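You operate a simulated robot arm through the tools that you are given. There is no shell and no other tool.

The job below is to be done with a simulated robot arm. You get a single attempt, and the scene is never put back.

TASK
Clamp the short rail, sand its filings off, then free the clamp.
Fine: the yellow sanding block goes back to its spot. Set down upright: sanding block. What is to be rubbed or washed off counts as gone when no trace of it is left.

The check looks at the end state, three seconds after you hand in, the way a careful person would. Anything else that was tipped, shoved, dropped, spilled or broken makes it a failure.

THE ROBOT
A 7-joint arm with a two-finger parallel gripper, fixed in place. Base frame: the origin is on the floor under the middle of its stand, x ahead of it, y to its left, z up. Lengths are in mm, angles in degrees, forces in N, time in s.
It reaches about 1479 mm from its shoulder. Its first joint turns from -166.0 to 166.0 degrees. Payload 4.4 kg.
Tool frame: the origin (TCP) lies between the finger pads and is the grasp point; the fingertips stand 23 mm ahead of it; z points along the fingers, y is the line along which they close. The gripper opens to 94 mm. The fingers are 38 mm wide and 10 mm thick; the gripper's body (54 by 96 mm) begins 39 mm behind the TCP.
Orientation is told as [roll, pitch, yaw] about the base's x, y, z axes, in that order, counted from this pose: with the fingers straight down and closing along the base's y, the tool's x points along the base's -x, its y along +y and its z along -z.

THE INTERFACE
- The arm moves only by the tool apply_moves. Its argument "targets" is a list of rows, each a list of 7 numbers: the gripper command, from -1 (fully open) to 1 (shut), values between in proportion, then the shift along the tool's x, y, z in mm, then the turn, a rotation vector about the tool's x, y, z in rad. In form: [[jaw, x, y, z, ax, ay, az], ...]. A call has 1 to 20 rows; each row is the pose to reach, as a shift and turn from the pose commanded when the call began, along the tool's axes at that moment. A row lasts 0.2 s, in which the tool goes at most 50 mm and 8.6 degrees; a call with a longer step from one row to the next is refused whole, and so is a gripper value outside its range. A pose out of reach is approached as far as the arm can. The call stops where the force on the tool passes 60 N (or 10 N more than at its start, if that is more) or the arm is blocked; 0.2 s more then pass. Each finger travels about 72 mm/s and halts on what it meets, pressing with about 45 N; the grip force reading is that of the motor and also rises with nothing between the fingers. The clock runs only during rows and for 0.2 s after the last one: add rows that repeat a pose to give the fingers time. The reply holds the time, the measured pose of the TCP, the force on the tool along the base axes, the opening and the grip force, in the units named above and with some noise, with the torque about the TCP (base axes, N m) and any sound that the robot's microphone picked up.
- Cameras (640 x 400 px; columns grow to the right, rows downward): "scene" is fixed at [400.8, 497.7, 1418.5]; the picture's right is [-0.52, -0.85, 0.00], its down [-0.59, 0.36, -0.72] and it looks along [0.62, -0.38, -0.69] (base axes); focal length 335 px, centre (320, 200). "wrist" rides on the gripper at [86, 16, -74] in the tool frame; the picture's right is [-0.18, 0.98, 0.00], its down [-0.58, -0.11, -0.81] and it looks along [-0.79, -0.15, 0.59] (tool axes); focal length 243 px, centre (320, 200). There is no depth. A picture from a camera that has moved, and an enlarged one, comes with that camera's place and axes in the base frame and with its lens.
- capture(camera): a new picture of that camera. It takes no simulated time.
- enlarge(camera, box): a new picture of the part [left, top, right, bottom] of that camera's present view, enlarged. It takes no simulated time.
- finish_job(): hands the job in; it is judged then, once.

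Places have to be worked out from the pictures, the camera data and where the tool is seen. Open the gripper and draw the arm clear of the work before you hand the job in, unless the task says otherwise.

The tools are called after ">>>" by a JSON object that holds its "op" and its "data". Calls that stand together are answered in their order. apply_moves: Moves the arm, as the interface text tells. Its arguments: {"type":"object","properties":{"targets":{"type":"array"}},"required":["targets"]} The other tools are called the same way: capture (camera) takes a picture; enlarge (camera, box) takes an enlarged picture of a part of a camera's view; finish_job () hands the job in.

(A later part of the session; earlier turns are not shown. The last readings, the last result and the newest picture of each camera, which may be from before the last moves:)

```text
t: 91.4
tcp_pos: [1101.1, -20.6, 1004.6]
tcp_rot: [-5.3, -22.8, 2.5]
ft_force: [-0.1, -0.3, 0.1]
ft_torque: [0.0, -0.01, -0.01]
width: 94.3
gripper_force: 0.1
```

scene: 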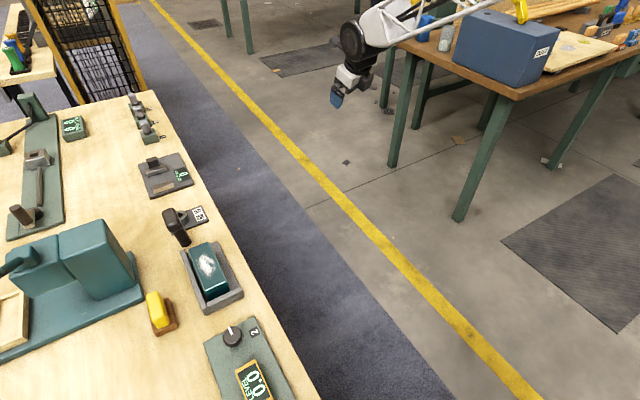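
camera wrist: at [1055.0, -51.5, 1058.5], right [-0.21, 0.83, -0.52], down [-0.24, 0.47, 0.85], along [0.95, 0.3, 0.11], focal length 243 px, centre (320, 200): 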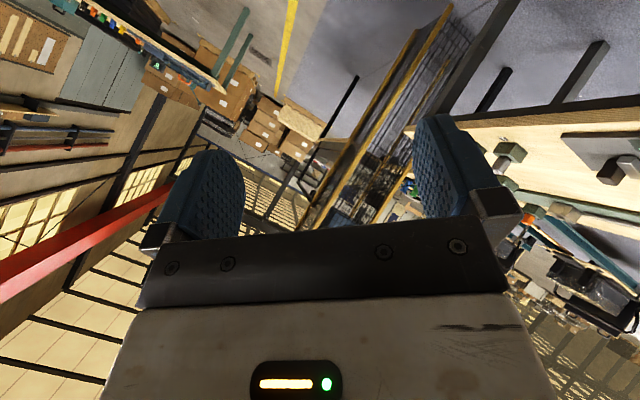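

All reached; the wrist is unwound. Now I level the tool and bring it to a central pose.

>>> {"op": "apply_moves", "data": {"targets": [[-1, 17, 33, -23, -0.01, 0.05, 0.003], [-1, 34, 66, -46, -0.021, 0.1, 0.006], [-1, 51, 99, -70, -0.031, 0.15, 0.009], [-1, 68, 132, -93, -0.042, 0.2, 0.012], [-1, 86, 165, -116, -0.052, 0.25, 0.016], [-1, 103, 198, -139, -0.062, 0.3, 0.019], [-1, 120, 231, -163, -0.073, 0.35, 0.022], [-1, 137, 264, -186, -0.083, 0.4, 0.025]]}}

>>> {"op": "capture", "data": {"camera": "scene"}}

>>> {"op": "capture", "data": {"camera": "wrist"}}

```text
t: 93.2
tcp_pos: [899.8, 250.2, 1100.1]
tcp_rot: [0.0, 0.0, -0.3]
ft_force: [0.5, 0.1, -0.2]
ft_torque: [-0.03, -0.02, -0.02]
width: 93.8
gripper_force: 0.0
```

```text
taken
```

scene: 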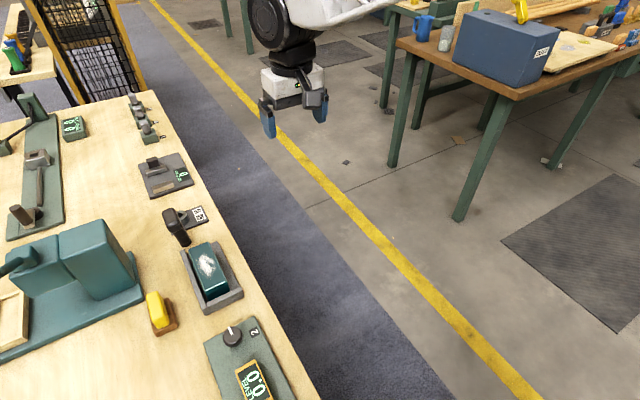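

```text
taken
camera wrist: at [814.3, 267.2, 1176.0], right [0.19, 0.98, 0.0], down [0.58, -0.11, 0.81], along [0.79, -0.15, -0.59], focal length 243 px, centre (320, 200)
```

wrist: 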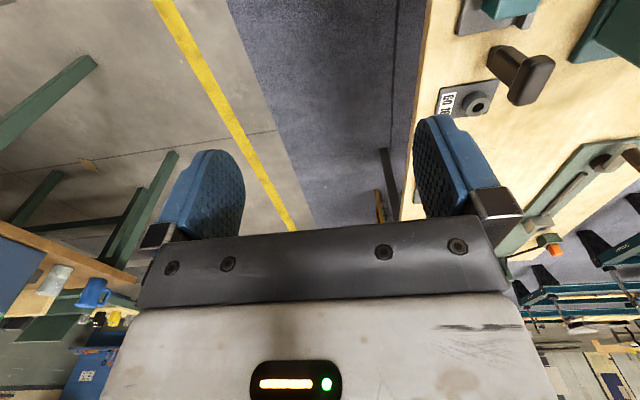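

The arm is back in a good pose, level at (900, 250, 1100). From now on I'll avoid extreme yaw and tight radii. Next, a closer look at the dark post and the fixture.

>>> {"op": "enlarge", "data": {"camera": "wrist", "box": [420, 0, 600, 120]}}

>>> {"op": "enlarge", "data": {"camera": "scene", "box": [130, 140, 230, 210]}}

```text
3.33 times, centred on (510, 60) of wrist
camera zoom: at [814.3, 267.2, 1176.0], right [0.19, 0.98, 0.0], down [0.58, -0.11, 0.81], along [0.79, -0.15, -0.59], focal length 809 px, centre (-313, 667)
```

zoom: 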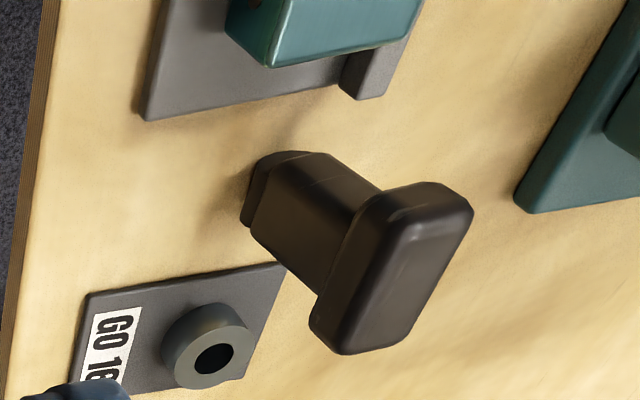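

```text
5.71 times, centred on (180, 175) of scene
camera zoom: at [400.8, 497.7, 1418.5], right [-0.52, -0.85, 0.0], down [-0.59, 0.36, -0.72], along [0.62, -0.38, -0.69], focal length 1912 px, centre (1120, 343)
```

zoom: 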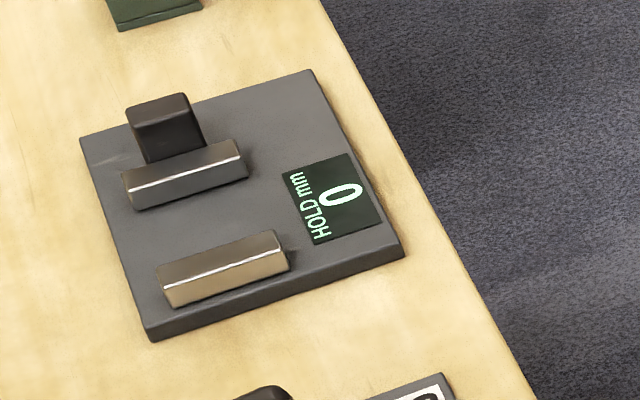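

The dark T-handled piece stands in line with the rail's axis, just past its end (x≈1025, y≈495, top z≈870). I'll get a close side view of it from the aisle.

>>> {"op": "apply_moves", "data": {"targets": [[-1, -12, 9, 18, -0.046, -0.046, -0.125], [-1, -24, 18, 35, -0.091, -0.091, -0.25], [-1, -36, 27, 53, -0.137, -0.137, -0.375], [-1, -48, 36, 70, -0.182, -0.182, -0.5], [-1, -60, 45, 88, -0.228, -0.228, -0.625], [-1, -72, 54, 105, -0.273, -0.273, -0.75], [-1, -84, 63, 123, -0.319, -0.319, -0.876], [-1, -96, 72, 140, -0.364, -0.364, -1.001], [-1, -108, 81, 158, -0.41, -0.41, -1.126], [-1, -120, 90, 175, -0.455, -0.455, -1.251], [-1, -132, 99, 193, -0.501, -0.501, -1.376], [-1, -146, 108, 215, -0.546, -0.546, -1.501]]}}

>>> {"op": "capture", "data": {"camera": "wrist"}}

>>> {"op": "enlarge", "data": {"camera": "wrist", "box": [220, 0, 440, 180]}}

```text
t: 95.8
tcp_pos: [1049.4, 358.7, 887.7]
tcp_rot: [-0.3, -40.0, 90.0]
ft_force: [0.4, 0.2, 1.0]
ft_torque: [-0.07, -0.02, -0.02]
width: 94.2
gripper_force: 0.1
```

```text
taken
camera wrist: at [1032.1, 245.5, 890.4], right [-0.98, 0.14, 0.12], down [0.11, -0.07, 0.99], along [0.15, 0.99, 0.06], focal length 243 px, centre (320, 200)
```

wrist: 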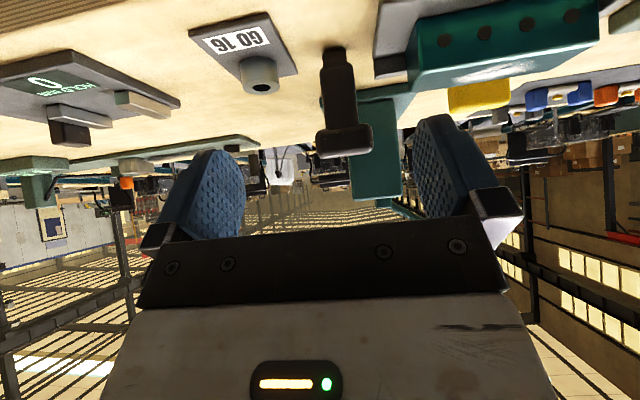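

```text
2.22 times, centred on (330, 90) of wrist
camera zoom: at [1032.1, 245.5, 890.4], right [-0.98, 0.14, 0.12], down [0.11, -0.07, 0.99], along [0.15, 0.99, 0.06], focal length 539 px, centre (298, 444)
```

zoom: 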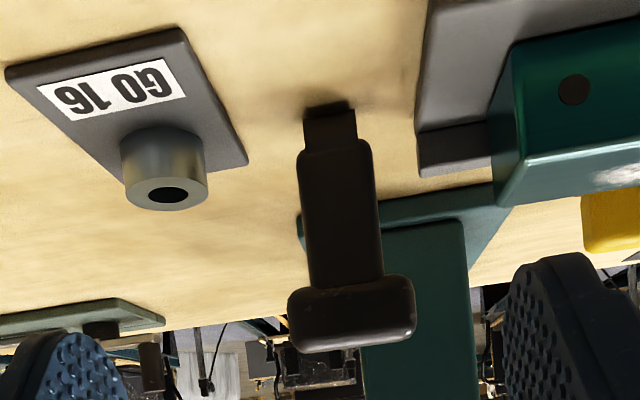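

>>> {"op": "enlarge", "data": {"camera": "wrist", "box": [300, 30, 380, 90]}}

>>> {"op": "enlarge", "data": {"camera": "wrist", "box": [370, 0, 620, 110]}}

>>> {"op": "enlarge", "data": {"camera": "wrist", "box": [0, 40, 200, 160]}}

```text
6.67 times, centred on (340, 60) of wrist
camera zoom: at [1032.1, 245.5, 890.4], right [-0.98, 0.14, 0.12], down [0.11, -0.07, 0.99], along [0.15, 0.99, 0.06], focal length 1618 px, centre (187, 1133)
```

zoom: 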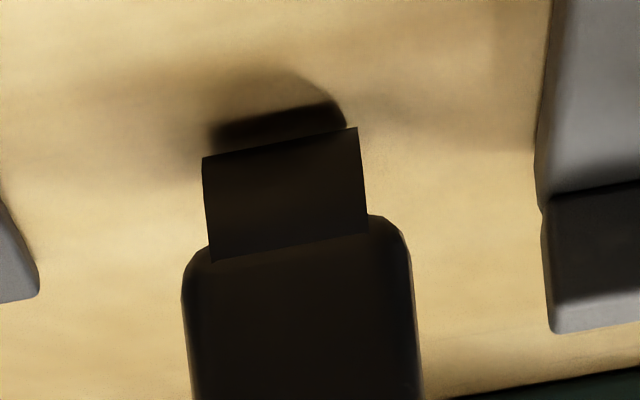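

```text
2.56 times, centred on (495, 55) of wrist
camera zoom: at [1032.1, 245.5, 890.4], right [-0.98, 0.14, 0.12], down [0.11, -0.07, 0.99], along [0.15, 0.99, 0.06], focal length 621 px, centre (-128, 571)
```

zoom: 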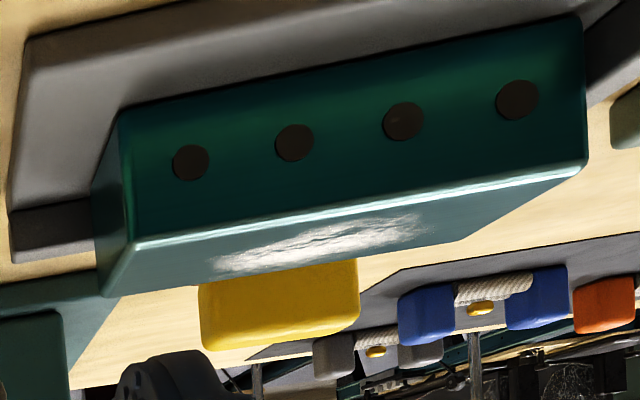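

```text
3.20 times, centred on (100, 100) of wrist
camera zoom: at [1032.1, 245.5, 890.4], right [-0.98, 0.14, 0.12], down [0.11, -0.07, 0.99], along [0.15, 0.99, 0.06], focal length 776 px, centre (1024, 520)
```

zoom: 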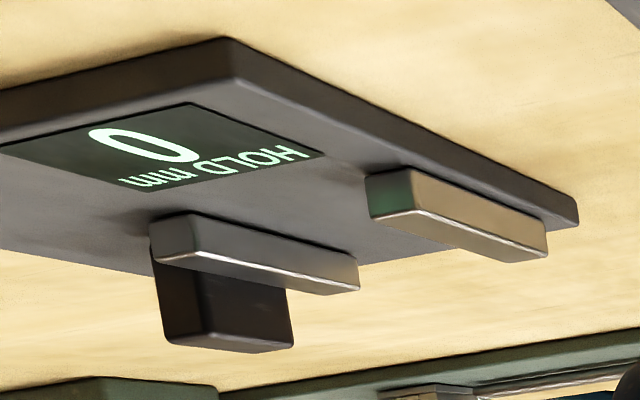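

The triangulation puts the table at z≈752. The T-handle stands at about (1038, 505), top z≈862, with a narrower stem ending in a dark cylinder that looks like a pivot. I'll go above it for a top view before testing it gently.

>>> {"op": "apply_moves", "data": {"targets": [[-1, -16, 4, -1, 0.046, 0.046, 0.125], [-1, -32, 8, -2, 0.091, 0.091, 0.25], [-1, -47, 12, -4, 0.137, 0.137, 0.375], [-1, -63, 16, -5, 0.182, 0.182, 0.5], [-1, -79, 20, -6, 0.228, 0.228, 0.625], [-1, -95, 25, -7, 0.273, 0.273, 0.75], [-1, -110, 29, -8, 0.319, 0.319, 0.876], [-1, -126, 33, -9, 0.364, 0.364, 1.001], [-1, -142, 37, -11, 0.41, 0.41, 1.126], [-1, -158, 41, -12, 0.455, 0.455, 1.251], [-1, -173, 45, -13, 0.501, 0.501, 1.376], [-1, -189, 49, -14, 0.546, 0.546, 1.501]]}}

>>> {"op": "capture", "data": {"camera": "wrist"}}

>>> {"op": "enlarge", "data": {"camera": "wrist", "box": [240, 40, 420, 180]}}

```text
t: 98.4
tcp_pos: [1001.2, 495.4, 1017.1]
tcp_rot: [-0.1, 0.0, -0.4]
ft_force: [-0.6, 0.5, -0.1]
ft_torque: [-0.01, -0.01, 0.01]
width: 94.0
gripper_force: 0.1
```

```text
taken
camera wrist: at [914.0, 513.2, 1092.7], right [0.19, 0.98, 0.0], down [0.58, -0.11, 0.81], along [0.79, -0.16, -0.59], focal length 243 px, centre (320, 200)
```

wrist: 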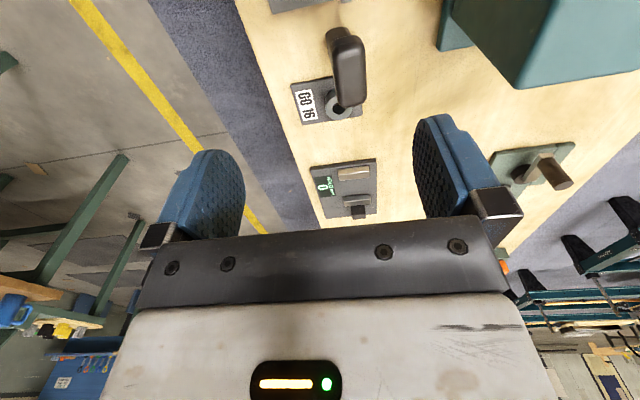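

```text
2.86 times, centred on (330, 110) of wrist
camera zoom: at [914.0, 513.2, 1092.7], right [0.19, 0.98, 0.0], down [0.58, -0.11, 0.81], along [0.79, -0.16, -0.59], focal length 693 px, centre (291, 457)
```

zoom: 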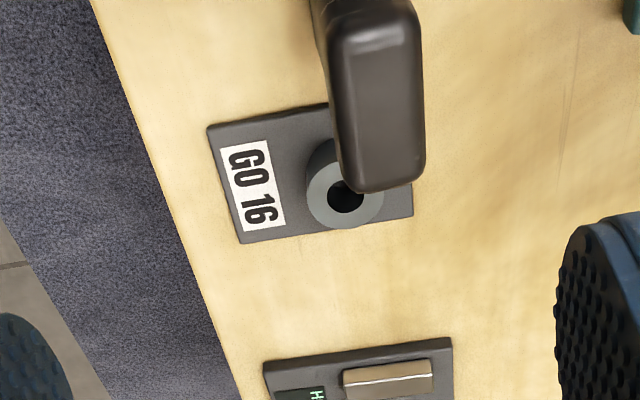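

>>> {"op": "enlarge", "data": {"camera": "wrist", "box": [290, 0, 410, 120]}}

>>> {"op": "enlarge", "data": {"camera": "scene", "box": [140, 180, 260, 260]}}

```text
3.33 times, centred on (350, 60) of wrist
camera zoom: at [914.0, 513.2, 1092.7], right [0.19, 0.98, 0.0], down [0.58, -0.11, 0.81], along [0.79, -0.16, -0.59], focal length 809 px, centre (220, 667)
```

zoom: 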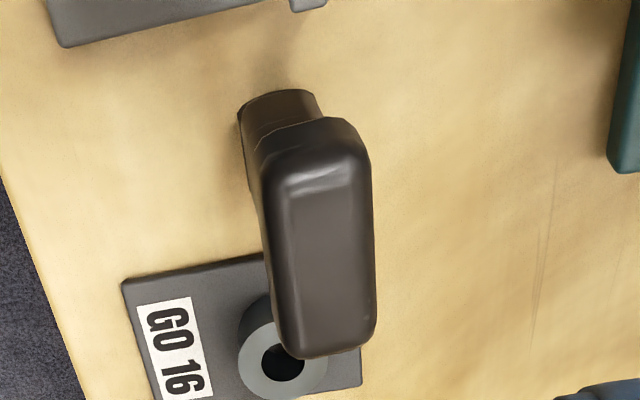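

```text
5.00 times, centred on (200, 220) of scene
camera zoom: at [400.8, 497.7, 1418.5], right [-0.52, -0.85, 0.0], down [-0.59, 0.36, -0.72], along [0.62, -0.38, -0.69], focal length 1673 px, centre (920, 100)
```

zoom: 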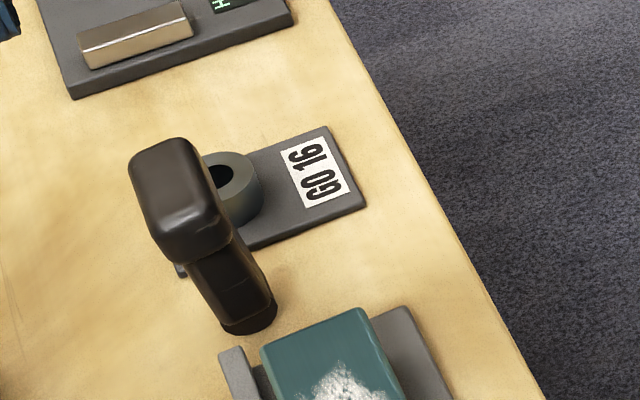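

It's roughly 54 mm long in x and 30 mm wide in y at the cap, centred near (1035, 512). I'll come down over it with the fingers straddling it in y and check alignment before closing.

>>> {"op": "apply_moves", "data": {"targets": [[-1, -12, 6, 30, 0, 0, 0], [-1, -24, 12, 60, 0, 0, 0], [-1, -35, 17, 95, 0, 0, 0]]}}

>>> {"op": "capture", "data": {"camera": "wrist"}}

>>> {"op": "capture", "data": {"camera": "scene"}}

```text
t: 99.2
tcp_pos: [1036.3, 510.4, 925.5]
tcp_rot: [0.1, -0.1, -0.3]
ft_force: [-0.3, 0.7, 1.0]
ft_torque: [0.01, 0.0, -0.01]
width: 94.1
gripper_force: 0.1
```

```text
taken
camera wrist: at [949.9, 528.2, 1002.3], right [0.19, 0.98, 0.0], down [0.58, -0.11, 0.81], along [0.79, -0.15, -0.59], focal length 243 px, centre (320, 200)
```

wrist: 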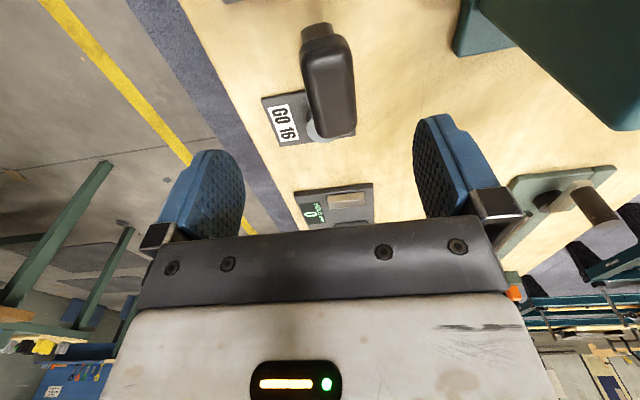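

```text
taken
```

scene: 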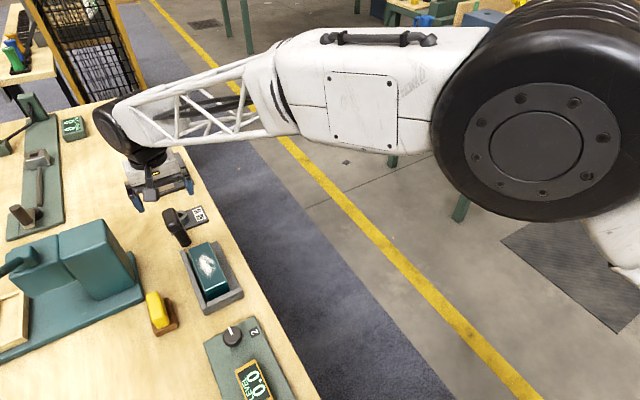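

>>> {"op": "enlarge", "data": {"camera": "wrist", "box": [280, 10, 380, 150]}}

>>> {"op": "enlarge", "data": {"camera": "scene", "box": [100, 140, 240, 260]}}

```text
2.86 times, centred on (330, 80) of wrist
camera zoom: at [949.9, 528.2, 1002.3], right [0.19, 0.98, 0.0], down [0.58, -0.11, 0.81], along [0.79, -0.15, -0.59], focal length 693 px, centre (291, 543)
```

zoom: 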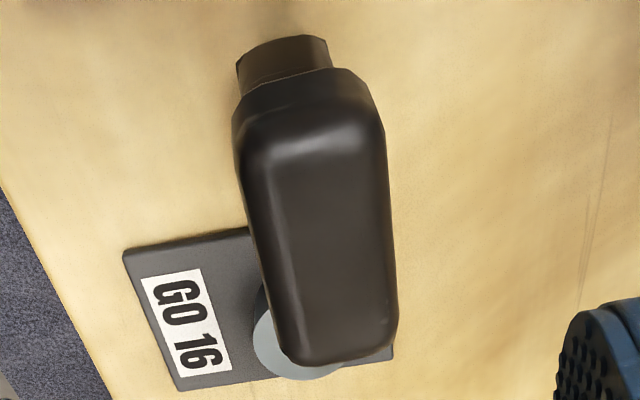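

```text
3.33 times, centred on (170, 200) of scene
camera zoom: at [400.8, 497.7, 1418.5], right [-0.52, -0.85, 0.0], down [-0.59, 0.36, -0.72], along [0.62, -0.38, -0.69], focal length 1115 px, centre (820, 200)
```

zoom: 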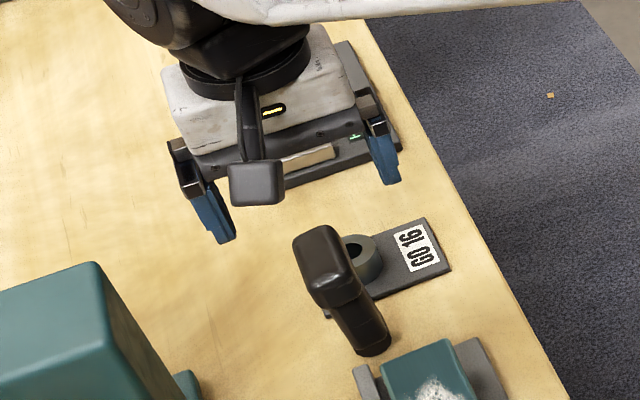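

Cap centre reads about (1033, 516), top near z≈857. I'll lower with the fingers straddling it, then close slowly and watch the forces.

>>> {"op": "apply_moves", "data": {"targets": [[-1, 2, 6, 30, 0, 0, 0], [-1, 2, 6, 55, 0, 0, 0], [-1, 2, 6, 77, 0, 0, 0], [-0.5, 2, 6, 77, 0, 0, 0], [0, 2, 6, 77, 0, 0, 0], [0.15, 2, 6, 77, 0, 0, 0]]}}

>>> {"op": "capture", "data": {"camera": "wrist"}}

>>> {"op": "enlarge", "data": {"camera": "scene", "box": [120, 160, 240, 260]}}

```text
t: 100.6
tcp_pos: [1034.9, 517.0, 846.6]
tcp_rot: [0.0, 0.0, -0.3]
ft_force: [0.0, 0.7, -0.1]
ft_torque: [0.01, -0.01, -0.01]
width: 39.9
gripper_force: 0.1
```

```text
taken
camera wrist: at [947.4, 533.4, 923.2], right [0.19, 0.98, 0.0], down [0.58, -0.11, 0.81], along [0.79, -0.15, -0.59], focal length 243 px, centre (320, 200)
```

wrist: 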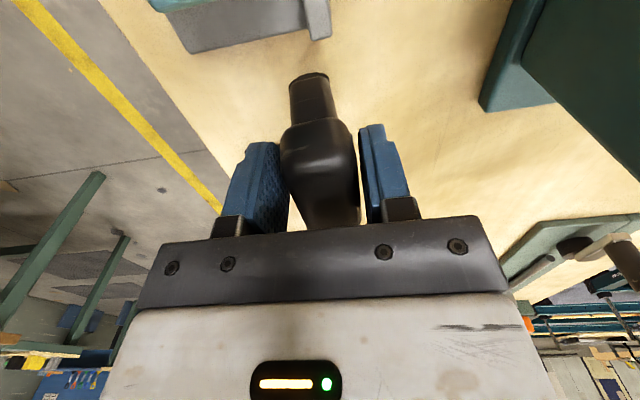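

```text
4.00 times, centred on (180, 210) of scene
camera zoom: at [400.8, 497.7, 1418.5], right [-0.52, -0.85, 0.0], down [-0.59, 0.36, -0.72], along [0.62, -0.38, -0.69], focal length 1338 px, centre (880, 160)
```

zoom: 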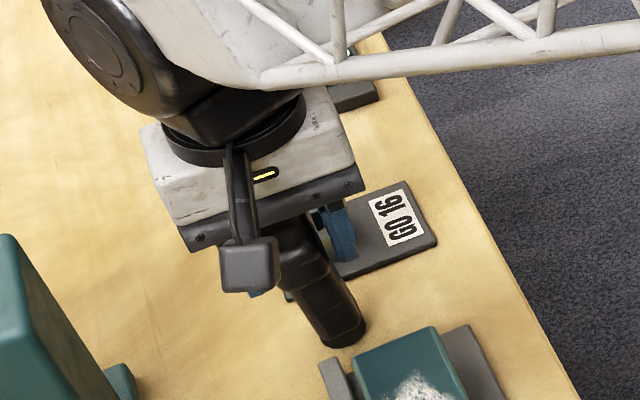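

The cap is well centred between the fingers at 40 mm. I close gently until contact.

>>> {"op": "apply_moves", "data": {"targets": [[0.25, 0, 0, 0, 0, 0, 0], [0.35, 0, 0, 0, 0, 0, 0], [0.45, 0, 0, 0, 0, 0, 0]]}}

```text
t: 101.4
tcp_pos: [1033.4, 516.4, 847.7]
tcp_rot: [0.0, 0.1, -0.3]
ft_force: [0.6, 0.3, -0.4]
ft_torque: [0.03, 0.03, 0.0]
width: 25.9
gripper_force: 0.4
```

>>> {"op": "apply_moves", "data": {"targets": [[0.52, 0, 0, 0, 0, 0, 0], [0.6, 0, 0, 0, 0, 0, 0], [0.68, 0, 0, 0, 0, 0, 0]]}}

>>> {"op": "capture", "data": {"camera": "wrist"}}

```text
t: 102.2
tcp_pos: [1033.0, 516.8, 848.0]
tcp_rot: [0.0, 0.0, -0.2]
ft_force: [0.7, 1.4, 1.7]
ft_torque: [0.08, -0.1, 0.96]
width: 23.4
gripper_force: 45.2
```

```text
taken
camera wrist: at [947.4, 533.5, 923.3], right [0.19, 0.98, 0.0], down [0.58, -0.11, 0.81], along [0.79, -0.15, -0.59], focal length 243 px, centre (320, 200)
```

wrist: 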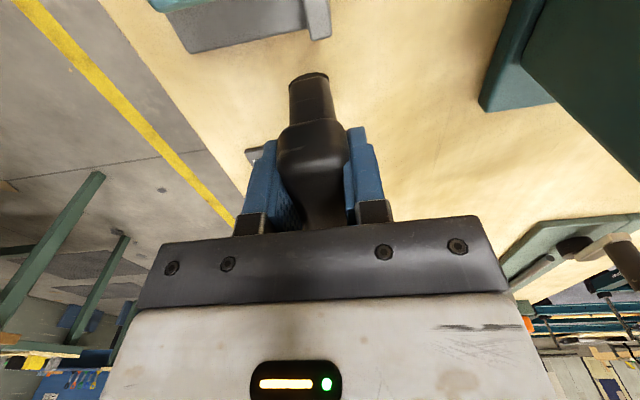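

Gripped at 23 mm, with about 1 N·m of reaction about z, so it doesn't turn freely. I'll test a tiny 3 mm lift to see whether it's a loose tool or anchored.

>>> {"op": "apply_moves", "data": {"targets": [[0.68, 0, 0, -1.5, 0, 0, 0], [0.68, 0, 0, -3, 0, 0, 0]]}}

```text
t: 102.8
tcp_pos: [1034.4, 516.6, 846.8]
tcp_rot: [-0.1, 0.0, -0.4]
ft_force: [25.2, 3.7, -17.5]
ft_torque: [0.2, -0.88, 0.89]
width: 23.4
gripper_force: 44.8
```

It's anchored: lifting gives −17 N in z and +25 N in x, so it's a lever. I'll go back and test small pushes along x in both directions.

>>> {"op": "apply_moves", "data": {"targets": [[0.68, 0, 0, 1.5, 0, 0, 0], [0.68, 0, 0, 3, 0, 0, 0]]}}

>>> {"op": "apply_moves", "data": {"targets": [[0.68, -3, 0, 0, 0, 0, 0], [0.68, -6, 0, 0, 0, 0, 0]]}}

>>> {"op": "apply_moves", "data": {"targets": [[0.68, 6, 0, 0, 0, 0, 0], [0.68, 12, 0, 0, 0, 0, 0]]}}

```text
t: 103.4
tcp_pos: [1034.4, 516.5, 846.9]
tcp_rot: [0.0, -0.1, -0.4]
ft_force: [28.2, -3.9, 2.7]
ft_torque: [-0.31, 0.36, 0.99]
width: 23.9
gripper_force: 45.2
```

```text
t: 104.0
tcp_pos: [1038.2, 518.9, 844.2]
tcp_rot: [0.0, 0.0, -0.2]
ft_force: [-35.9, -9.4, 14.0]
ft_torque: [0.01, 0.17, 0.5]
width: 23.4
gripper_force: 44.8
```

```text
t: 104.6
tcp_pos: [1027.6, 518.6, 844.7]
tcp_rot: [0.0, -0.1, -0.3]
ft_force: [38.6, -0.9, 0.7]
ft_torque: [-0.1, -0.13, 0.47]
width: 23.6
gripper_force: 45.0
```

Both x directions resist at about 37 N. I'll return to centre and test y.

>>> {"op": "apply_moves", "data": {"targets": [[0.68, -6, 0, 0, 0, 0, 0]]}}

>>> {"op": "apply_moves", "data": {"targets": [[0.68, 0, 3, 0, 0, 0, 0], [0.68, 0, 6, 0, 0, 0, 0]]}}

>>> {"op": "apply_moves", "data": {"targets": [[0.68, 0, -6, 0, 0, 0, 0], [0.68, 0, -12, 0, 0, 0, 0]]}}

```text
t: 105.0
tcp_pos: [1031.9, 517.7, 842.4]
tcp_rot: [0.0, 0.2, -0.2]
ft_force: [-36.8, -20.4, 12.6]
ft_torque: [-0.03, 0.14, 0.29]
width: 23.3
gripper_force: 45.3
```

```text
t: 105.6
tcp_pos: [1033.2, 519.1, 843.4]
tcp_rot: [-0.3, 0.2, -0.5]
ft_force: [-22.1, -24.8, 9.2]
ft_torque: [-0.17, -0.16, 0.88]
width: 23.3
gripper_force: 45.1
stopped in row 2: the force on the tool passed its limit at 64 N (the readings are from after the stop); the commanded pose is now the measured one
```

```text
t: 106.2
tcp_pos: [1032.8, 509.8, 844.6]
tcp_rot: [0.0, 0.1, -0.2]
ft_force: [3.4, 8.4, 7.7]
ft_torque: [0.42, -0.63, 0.73]
width: 23.6
gripper_force: 44.8
```

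It moves freely toward −y (9 mm with only 8 N) and is stopped toward +y: a hinged lever swinging in the y–z plane. I'll check what changed in the pictures.

>>> {"op": "enlarge", "data": {"camera": "scene", "box": [120, 160, 280, 330]}}

>>> {"op": "capture", "data": {"camera": "wrist"}}

```text
2.35 times, centred on (200, 245) of scene
camera zoom: at [400.8, 497.7, 1418.5], right [-0.52, -0.85, 0.0], down [-0.59, 0.36, -0.72], along [0.62, -0.38, -0.69], focal length 787 px, centre (602, 94)
```

zoom: 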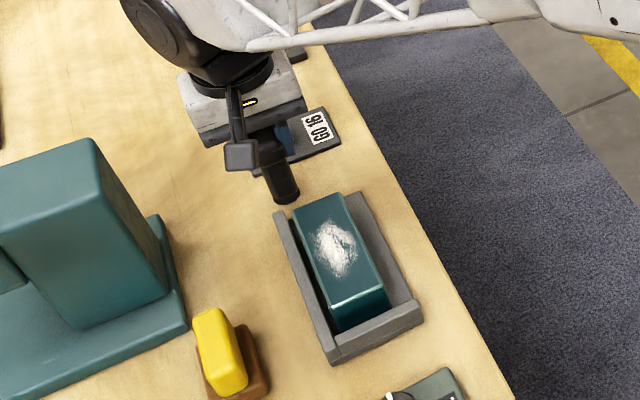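

```text
taken
camera wrist: at [946.4, 526.5, 920.7], right [0.19, 0.98, 0.0], down [0.58, -0.11, 0.81], along [0.79, -0.15, -0.59], focal length 243 px, centre (320, 200)
```

wrist: 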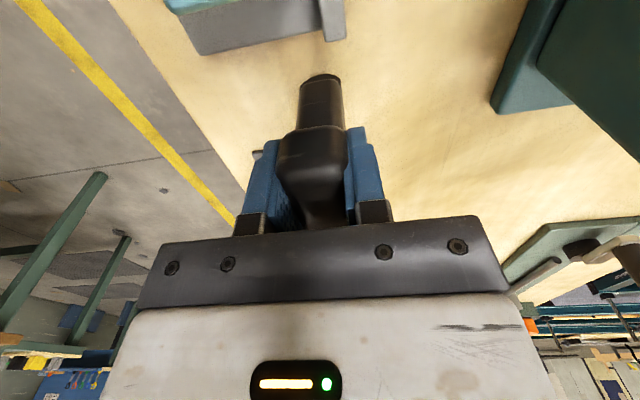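

The lever hinges at its foot about the x axis and currently leans slightly to +y. I'll loosen the grip to cage it, push the top toward −y with the +y finger in steps, and watch for an end stop or any change at the jig.

>>> {"op": "apply_moves", "data": {"targets": [[0.3, 0, 0, 0, 0, 0, 0], [0, 0, 0, 0, 0, 0, 0], [-0.1, 0, 0, 0, 0, 0, 0]]}}

>>> {"op": "capture", "data": {"camera": "wrist"}}

```text
t: 107.0
tcp_pos: [1032.8, 508.7, 842.4]
tcp_rot: [-0.2, 0.1, -0.3]
ft_force: [1.1, -0.3, 0.5]
ft_torque: [0.03, 0.03, 0.0]
width: 51.7
gripper_force: 0.0
```

```text
taken
camera wrist: at [946.2, 525.9, 919.2], right [0.19, 0.98, 0.0], down [0.58, -0.11, 0.8], along [0.79, -0.16, -0.59], focal length 243 px, centre (320, 200)
```

wrist: 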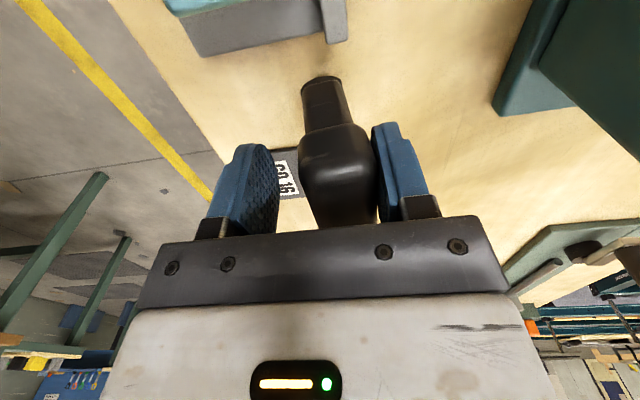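

On release it swung back to its rest against +y. Now I push it with the +y finger toward −y in small steps, watching the force.

>>> {"op": "apply_moves", "data": {"targets": [[-0.1, 0, -8, 0, 0, 0, 0], [-0.1, 0, -16, 0, 0, 0, 0], [-0.1, 0, -24, 0, 0, 0, 0], [-0.1, 0, -32, 0, 0, 0, 0]]}}

>>> {"op": "capture", "data": {"camera": "wrist"}}

>>> {"op": "enlarge", "data": {"camera": "scene", "box": [120, 160, 280, 330]}}

```text
t: 108.0
tcp_pos: [1032.6, 475.9, 842.6]
tcp_rot: [-0.2, 0.2, -0.4]
ft_force: [0.1, 0.2, 0.2]
ft_torque: [0.05, 0.04, 0.02]
width: 51.5
gripper_force: 0.0
```

```text
taken
camera wrist: at [945.8, 493.5, 919.7], right [0.19, 0.98, 0.0], down [0.58, -0.11, 0.8], along [0.79, -0.16, -0.59], focal length 243 px, centre (320, 200)
```

wrist: 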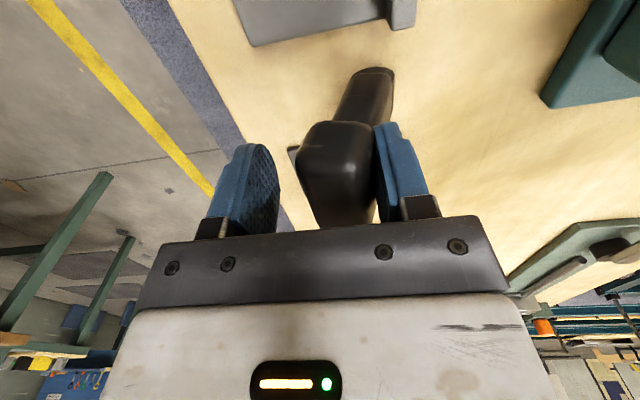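

```text
2.35 times, centred on (200, 245) of scene
camera zoom: at [400.8, 497.7, 1418.5], right [-0.52, -0.85, 0.0], down [-0.59, 0.36, -0.72], along [0.62, -0.38, -0.69], focal length 787 px, centre (602, 94)
```

zoom: 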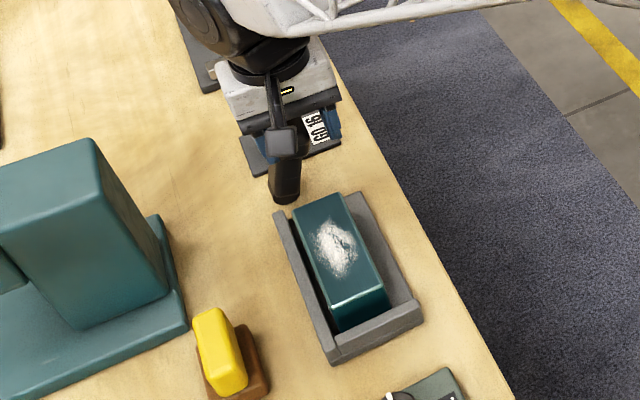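

The lever tilts easily with its foot staying put. I keep pushing toward −y, lowering slightly to follow the arc.

>>> {"op": "apply_moves", "data": {"targets": [[-0.1, 0, -7, 1, 0, 0, 0], [-0.1, 0, -14, 2, 0, 0, 0], [-0.1, 0, -21, 4, 0, 0, 0], [-0.1, 0, -28, 6, 0, 0, 0], [-0.1, 0, -35, 9, 0, 0, 0]]}}

>>> {"op": "capture", "data": {"camera": "wrist"}}

>>> {"op": "enlarge", "data": {"camera": "scene", "box": [120, 160, 280, 330]}}

```text
t: 109.2
tcp_pos: [1031.5, 440.8, 834.2]
tcp_rot: [-0.2, 0.2, -0.5]
ft_force: [-0.7, 0.5, 0.9]
ft_torque: [-0.02, 0.0, -0.01]
width: 51.5
gripper_force: 0.1
```

```text
taken
camera wrist: at [945.7, 458.4, 909.8], right [0.19, 0.98, 0.0], down [0.58, -0.11, 0.8], along [0.79, -0.16, -0.59], focal length 243 px, centre (320, 200)
```

wrist: 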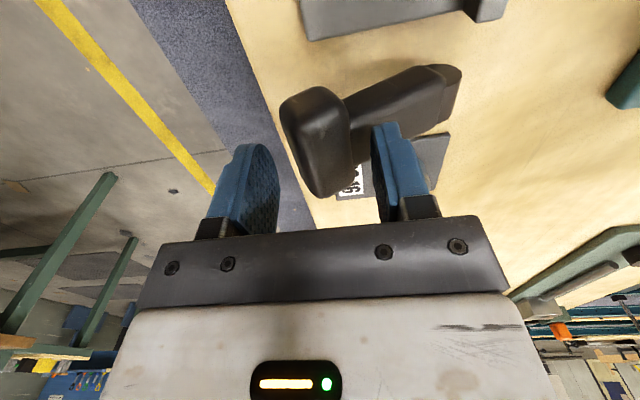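

```text
2.35 times, centred on (200, 245) of scene
camera zoom: at [400.8, 497.7, 1418.5], right [-0.52, -0.85, 0.0], down [-0.59, 0.36, -0.72], along [0.62, -0.38, -0.69], focal length 787 px, centre (602, 94)
```

zoom: 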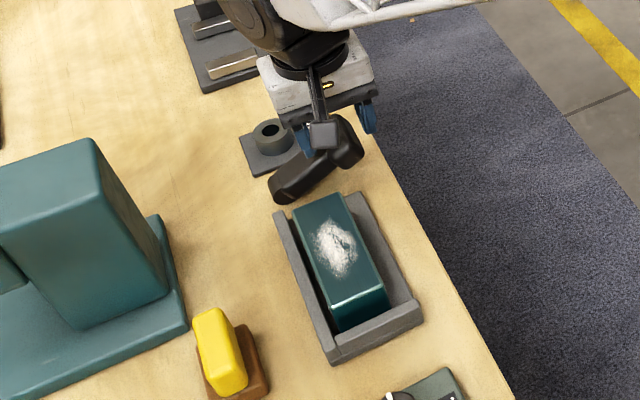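

The lever has gone far over toward −y. I'll look closely to tell whether it's a hinge at its stop or something that fell over.

>>> {"op": "enlarge", "data": {"camera": "wrist", "box": [260, 40, 480, 220]}}

>>> {"op": "enlarge", "data": {"camera": "scene", "box": [160, 190, 240, 260]}}

```text
2.22 times, centred on (370, 130) of wrist
camera zoom: at [945.7, 458.4, 909.8], right [0.19, 0.98, 0.0], down [0.58, -0.11, 0.8], along [0.79, -0.16, -0.59], focal length 539 px, centre (209, 356)
```

zoom: 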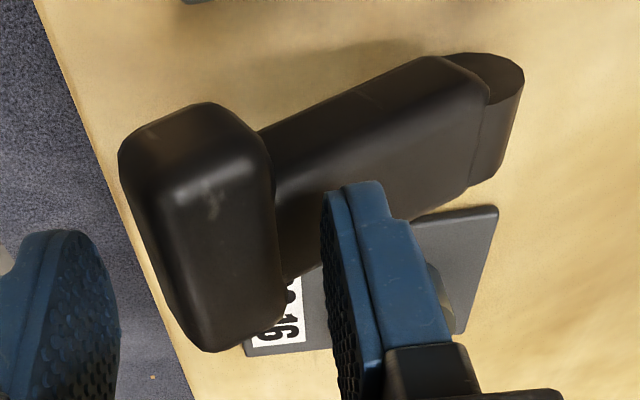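

```text
5.71 times, centred on (200, 225) of scene
camera zoom: at [400.8, 497.7, 1418.5], right [-0.52, -0.85, 0.0], down [-0.59, 0.36, -0.72], along [0.62, -0.38, -0.69], focal length 1912 px, centre (1006, 57)
```

zoom: 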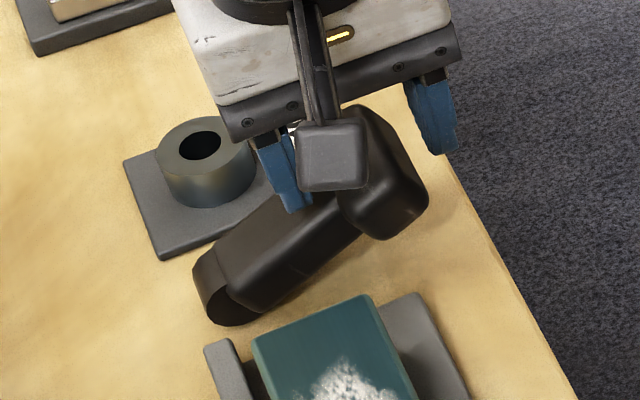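

The foot is a hinge knuckle, so it's a lever that has swung over to about 58° on the −y side. I'll compare the jig with the earlier picture to see whether the clamp engaged.

>>> {"op": "enlarge", "data": {"camera": "scene", "box": [170, 230, 270, 325]}}

```text
4.21 times, centred on (220, 278) of scene
camera zoom: at [400.8, 497.7, 1418.5], right [-0.52, -0.85, 0.0], down [-0.59, 0.36, -0.72], along [0.62, -0.38, -0.69], focal length 1409 px, centre (741, -126)
```

zoom: 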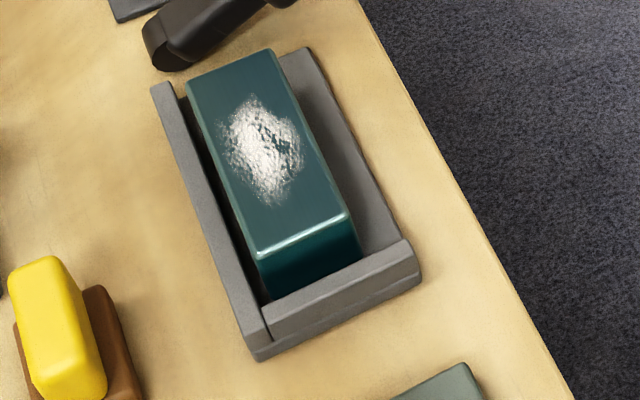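

No visible change in the jig. I'll check whether the lever is at its end stop: raise, close the fingers, and press down lightly on the lever's head.

>>> {"op": "apply_moves", "data": {"targets": [[-0.1, 0, 0, -25, 0, 0, 0], [-0.1, 0, 0, -50, 0, 0, 0], [0.3, -6, 0, -50, 0, 0, 0], [0.7, -6, 0, -50, 0, 0, 0], [1, -6, 0, -50, 0, 0, 0], [1, -6, 0, -50, 0, 0, 0]]}}

>>> {"op": "capture", "data": {"camera": "wrist"}}

>>> {"op": "enlarge", "data": {"camera": "scene", "box": [140, 170, 260, 260]}}

```text
t: 110.6
tcp_pos: [1039.9, 441.0, 884.2]
tcp_rot: [-0.2, 0.1, -0.2]
ft_force: [-0.1, 0.0, 0.5]
ft_torque: [0.0, 0.0, -0.04]
width: 0.0
gripper_force: 42.5
```

```text
taken
camera wrist: at [953.3, 459.2, 960.7], right [0.19, 0.98, 0.0], down [0.58, -0.11, 0.8], along [0.79, -0.15, -0.59], focal length 243 px, centre (320, 200)
```

wrist: 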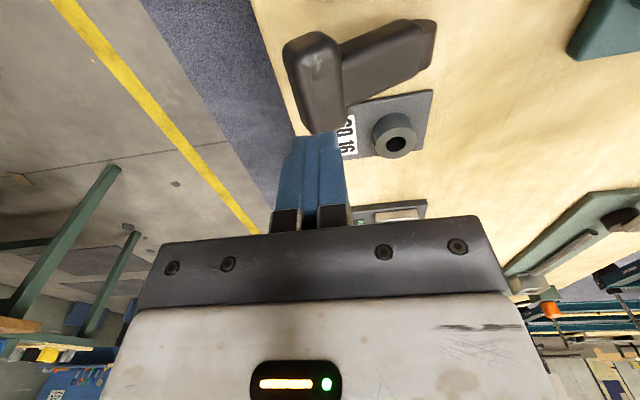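

```text
4.44 times, centred on (200, 215) of scene
camera zoom: at [400.8, 497.7, 1418.5], right [-0.52, -0.85, 0.0], down [-0.59, 0.36, -0.72], along [0.62, -0.38, -0.69], focal length 1487 px, centre (853, 133)
```

zoom: 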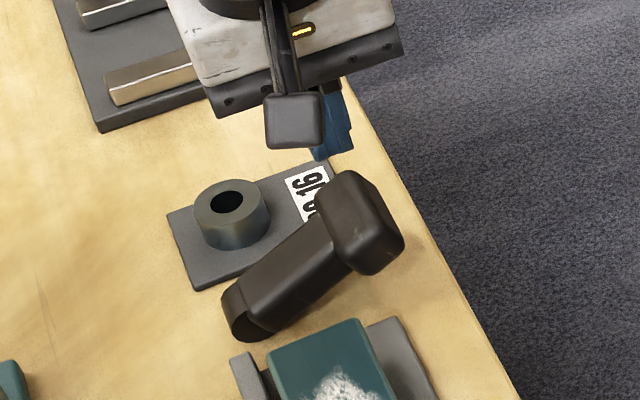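

>>> {"op": "apply_moves", "data": {"targets": [[1, 2, 0, 20, 0, 0, 0], [1, 2, 0, 38, 0, 0, 0]]}}

>>> {"op": "apply_moves", "data": {"targets": [[1, 0, 0, 4, 0, 0, 0], [1, 0, 0, 8, 0, 0, 0]]}}

>>> {"op": "apply_moves", "data": {"targets": [[1, 0, 0, 4, 0, 0, 0], [1, 0, 0, 8, 0, 0, 0]]}}

```text
t: 111.2
tcp_pos: [1036.9, 441.6, 846.9]
tcp_rot: [-0.2, 0.2, -0.2]
ft_force: [0.0, -0.7, 0.1]
ft_torque: [0.01, 0.02, 0.02]
width: 0.0
gripper_force: 42.5
```

```text
t: 111.8
tcp_pos: [1037.4, 441.1, 838.9]
tcp_rot: [-0.2, 0.2, -0.4]
ft_force: [-0.6, 0.5, -0.7]
ft_torque: [-0.01, -0.01, 0.01]
width: 0.0
gripper_force: 42.4
```

```text
t: 112.4
tcp_pos: [1038.2, 440.6, 834.3]
tcp_rot: [-0.1, -0.1, -0.3]
ft_force: [-7.0, -3.4, 26.4]
ft_torque: [-0.13, 0.14, 0.14]
width: 0.0
gripper_force: 43.3
```

The head resists at z≈811 (26 N with only a few mm of press), so the lever is at its hard end stop; I take that as clamped. Now I'll back off and look closely at the yellow sanding block and its pad.

>>> {"op": "apply_moves", "data": {"targets": [[1, 0, 0, -45, 0, 0, 0], [1, 0, 0, -90, 0, 0, 0], [0.5, 35, 25, -110, 0, 0, 0], [0, 70, 50, -130, 0, 0, 0], [-0.5, 105, 75, -140, 0, 0, 0], [-1, 140, 100, -140, 0, 0, 0], [-1, 175, 125, -140, 0, 0, 0], [-1, 210, 150, -140, 0, 0, 0]]}}

>>> {"op": "capture", "data": {"camera": "wrist"}}

>>> {"op": "enlarge", "data": {"camera": "wrist", "box": [240, 0, 440, 150]}}

>>> {"op": "capture", "data": {"camera": "scene"}}

```text
t: 114.2
tcp_pos: [826.2, 591.3, 970.1]
tcp_rot: [-0.2, 0.2, -0.5]
ft_force: [0.5, 0.8, -0.3]
ft_torque: [-0.06, 0.0, 0.03]
width: 94.0
gripper_force: 0.0
```

```text
taken
camera wrist: at [740.3, 608.6, 1047.2], right [0.19, 0.98, 0.0], down [0.58, -0.11, 0.8], along [0.79, -0.16, -0.59], focal length 243 px, centre (320, 200)
```

wrist: 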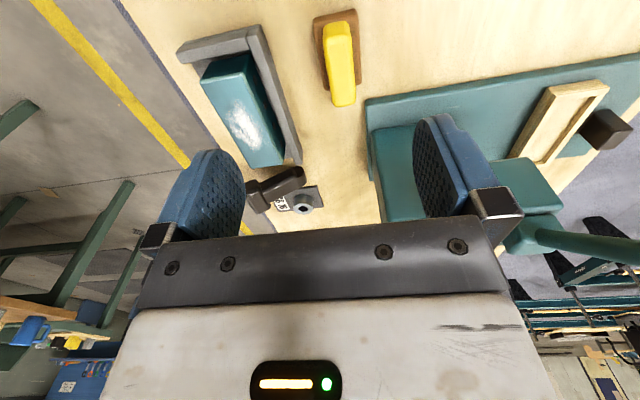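

```text
2.67 times, centred on (340, 75) of wrist
camera zoom: at [740.3, 608.6, 1047.2], right [0.19, 0.98, 0.0], down [0.58, -0.11, 0.8], along [0.79, -0.16, -0.59], focal length 647 px, centre (267, 533)
```

zoom: 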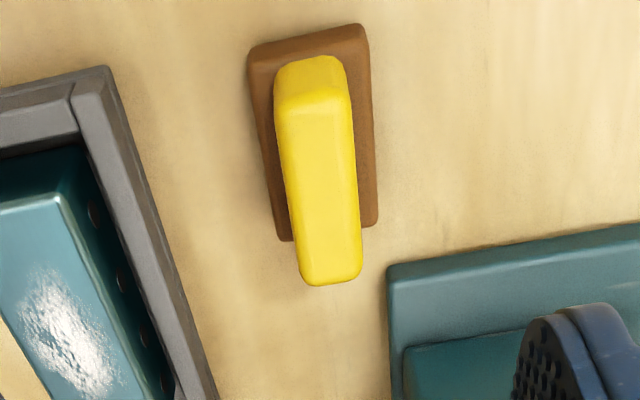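

```text
taken
```

scene: 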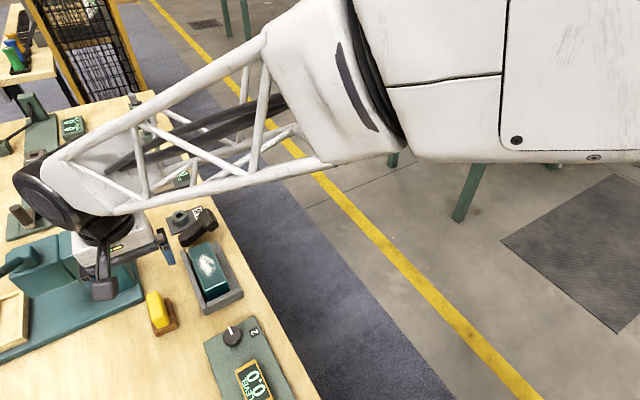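

>>> {"op": "enlarge", "data": {"camera": "scene", "box": [120, 270, 210, 345]}}

>>> {"op": "enlarge", "data": {"camera": "wrist", "box": [160, 10, 320, 180]}}

```text
5.33 times, centred on (165, 308) of scene
camera zoom: at [400.8, 497.7, 1418.5], right [-0.52, -0.85, 0.0], down [-0.59, 0.36, -0.72], along [0.62, -0.38, -0.69], focal length 1784 px, centre (1147, -373)
```

zoom: 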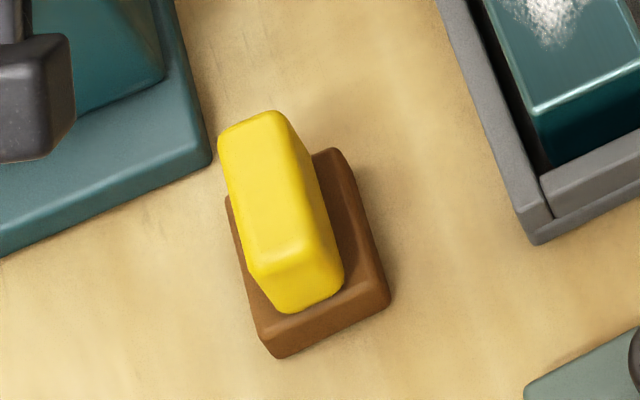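

```text
2.35 times, centred on (240, 95) of wrist
camera zoom: at [740.3, 608.6, 1047.2], right [0.19, 0.98, 0.0], down [0.58, -0.11, 0.8], along [0.79, -0.16, -0.59], focal length 571 px, centre (508, 447)
```

zoom: 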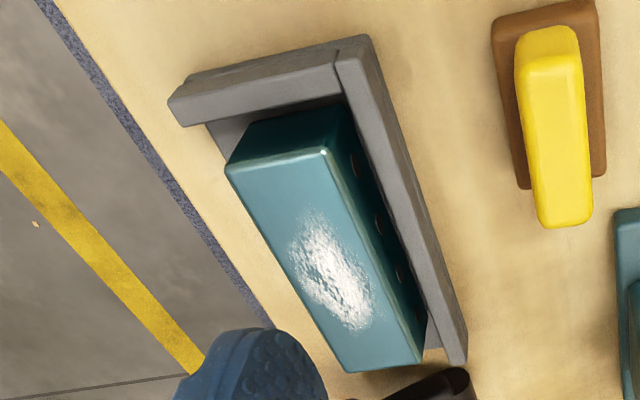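

The sanding block is a yellow grip (about 63×21 mm) on a brown sole (about 70×40 mm) with its long axis nearly along x, centred about (858, 605). I'll hover above it to align, and I'll record the grasp pose so I can put it back on exactly the same spot.

>>> {"op": "apply_moves", "data": {"targets": [[-1, -11, 4, 35, 0, 0, 0], [-1, -22, 9, 70, 0, 0, 0], [-1, -32, 13, 100, 0, 0, 0]]}}

>>> {"op": "capture", "data": {"camera": "wrist"}}

>>> {"op": "enlarge", "data": {"camera": "wrist", "box": [240, 60, 440, 240]}}

>>> {"op": "enlarge", "data": {"camera": "scene", "box": [90, 230, 240, 350]}}

```text
t: 115.0
tcp_pos: [859.5, 604.7, 871.5]
tcp_rot: [-0.1, 0.1, -0.3]
ft_force: [0.1, 0.1, 0.9]
ft_torque: [0.03, 0.02, -0.01]
width: 94.1
gripper_force: 0.1
```

```text
taken
camera wrist: at [773.5, 622.7, 947.3], right [0.19, 0.98, 0.0], down [0.58, -0.11, 0.81], along [0.79, -0.15, -0.59], focal length 243 px, centre (320, 200)
```

wrist: 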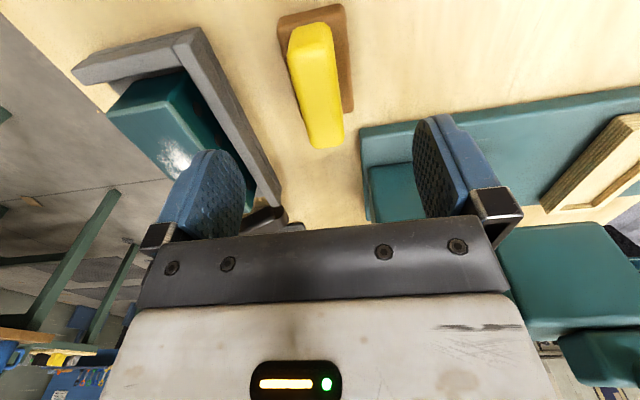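

```text
2.22 times, centred on (340, 150) of wrist
camera zoom: at [773.5, 622.7, 947.3], right [0.19, 0.98, 0.0], down [0.58, -0.11, 0.81], along [0.79, -0.15, -0.59], focal length 539 px, centre (276, 311)
```

zoom: 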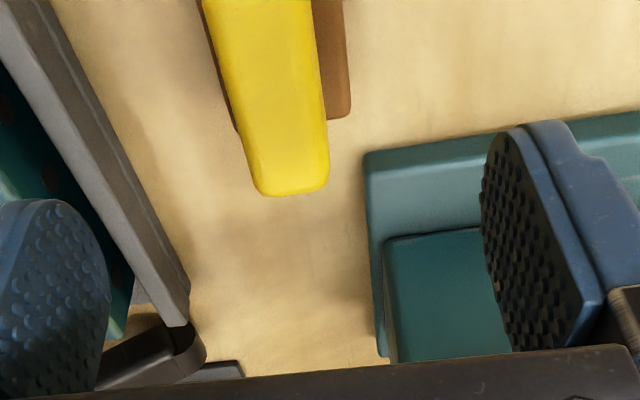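

```text
3.33 times, centred on (165, 290) of scene
camera zoom: at [400.8, 497.7, 1418.5], right [-0.52, -0.85, 0.0], down [-0.59, 0.36, -0.72], along [0.62, -0.38, -0.69], focal length 1115 px, centre (837, -100)
```

zoom: 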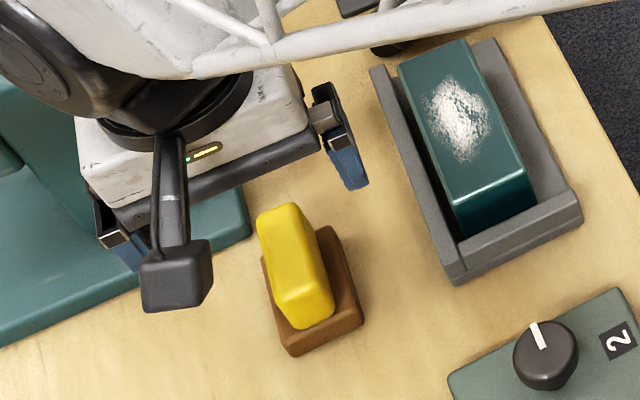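

Block centre reads about (861, 607) with yaw about −2°. I align, lower so the fingertips stay above the brown sole (TCP z≈808), and close gently.

>>> {"op": "apply_moves", "data": {"targets": [[-1, -1, 2, 25, 0, 0, 0.03], [-1, -1, 2, 50, 0, 0, 0.03], [-1, -1, 2, 63, 0, 0, 0.03], [-0.5, -1, 2, 63, 0, 0, 0.03], [0, -1, 2, 63, 0, 0, 0.03], [0.3, -1, 2, 63, 0, 0, 0.03], [0.4, -1, 2, 63, 0, 0, 0.03]]}}

>>> {"op": "capture", "data": {"camera": "wrist"}}

>>> {"op": "enlarge", "data": {"camera": "scene", "box": [90, 230, 240, 350]}}

```text
t: 116.6
tcp_pos: [859.8, 605.8, 806.9]
tcp_rot: [-0.2, 0.1, -2.1]
ft_force: [-0.1, -0.8, 0.2]
ft_torque: [0.03, 0.0, 0.02]
width: 28.2
gripper_force: 0.7
```

```text
taken
camera wrist: at [774.8, 625.9, 883.4], right [0.22, 0.98, 0.0], down [0.58, -0.13, 0.8], along [0.78, -0.18, -0.59], focal length 243 px, centre (320, 200)
```

wrist: 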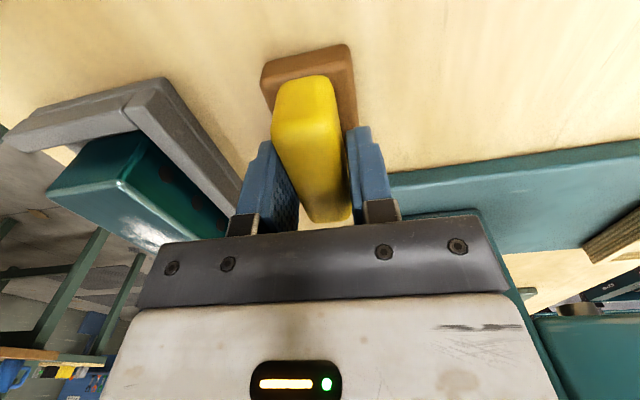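

```text
3.33 times, centred on (165, 290) of scene
camera zoom: at [400.8, 497.7, 1418.5], right [-0.52, -0.85, 0.0], down [-0.59, 0.36, -0.72], along [0.62, -0.38, -0.69], focal length 1115 px, centre (837, -100)
```

zoom: 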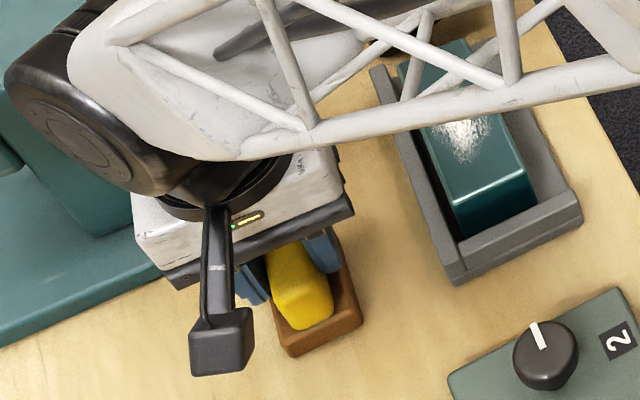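

>>> {"op": "apply_moves", "data": {"targets": [[0.48, 0, 0, 0, 0, 0, 0], [0.54, 0, 0, 0, 0, 0, 0], [0.6, 0, 0, 0, 0, 0, 0], [0.7, 0, 0, 0, 0, 0, 0], [0.7, 0, 0, 0, 0, 0, 0]]}}

```text
t: 117.8
tcp_pos: [860.6, 605.8, 805.9]
tcp_rot: [-0.2, 0.2, -2.1]
ft_force: [0.5, 0.1, 0.6]
ft_torque: [0.03, -0.07, -0.03]
width: 25.6
gripper_force: 45.4
```

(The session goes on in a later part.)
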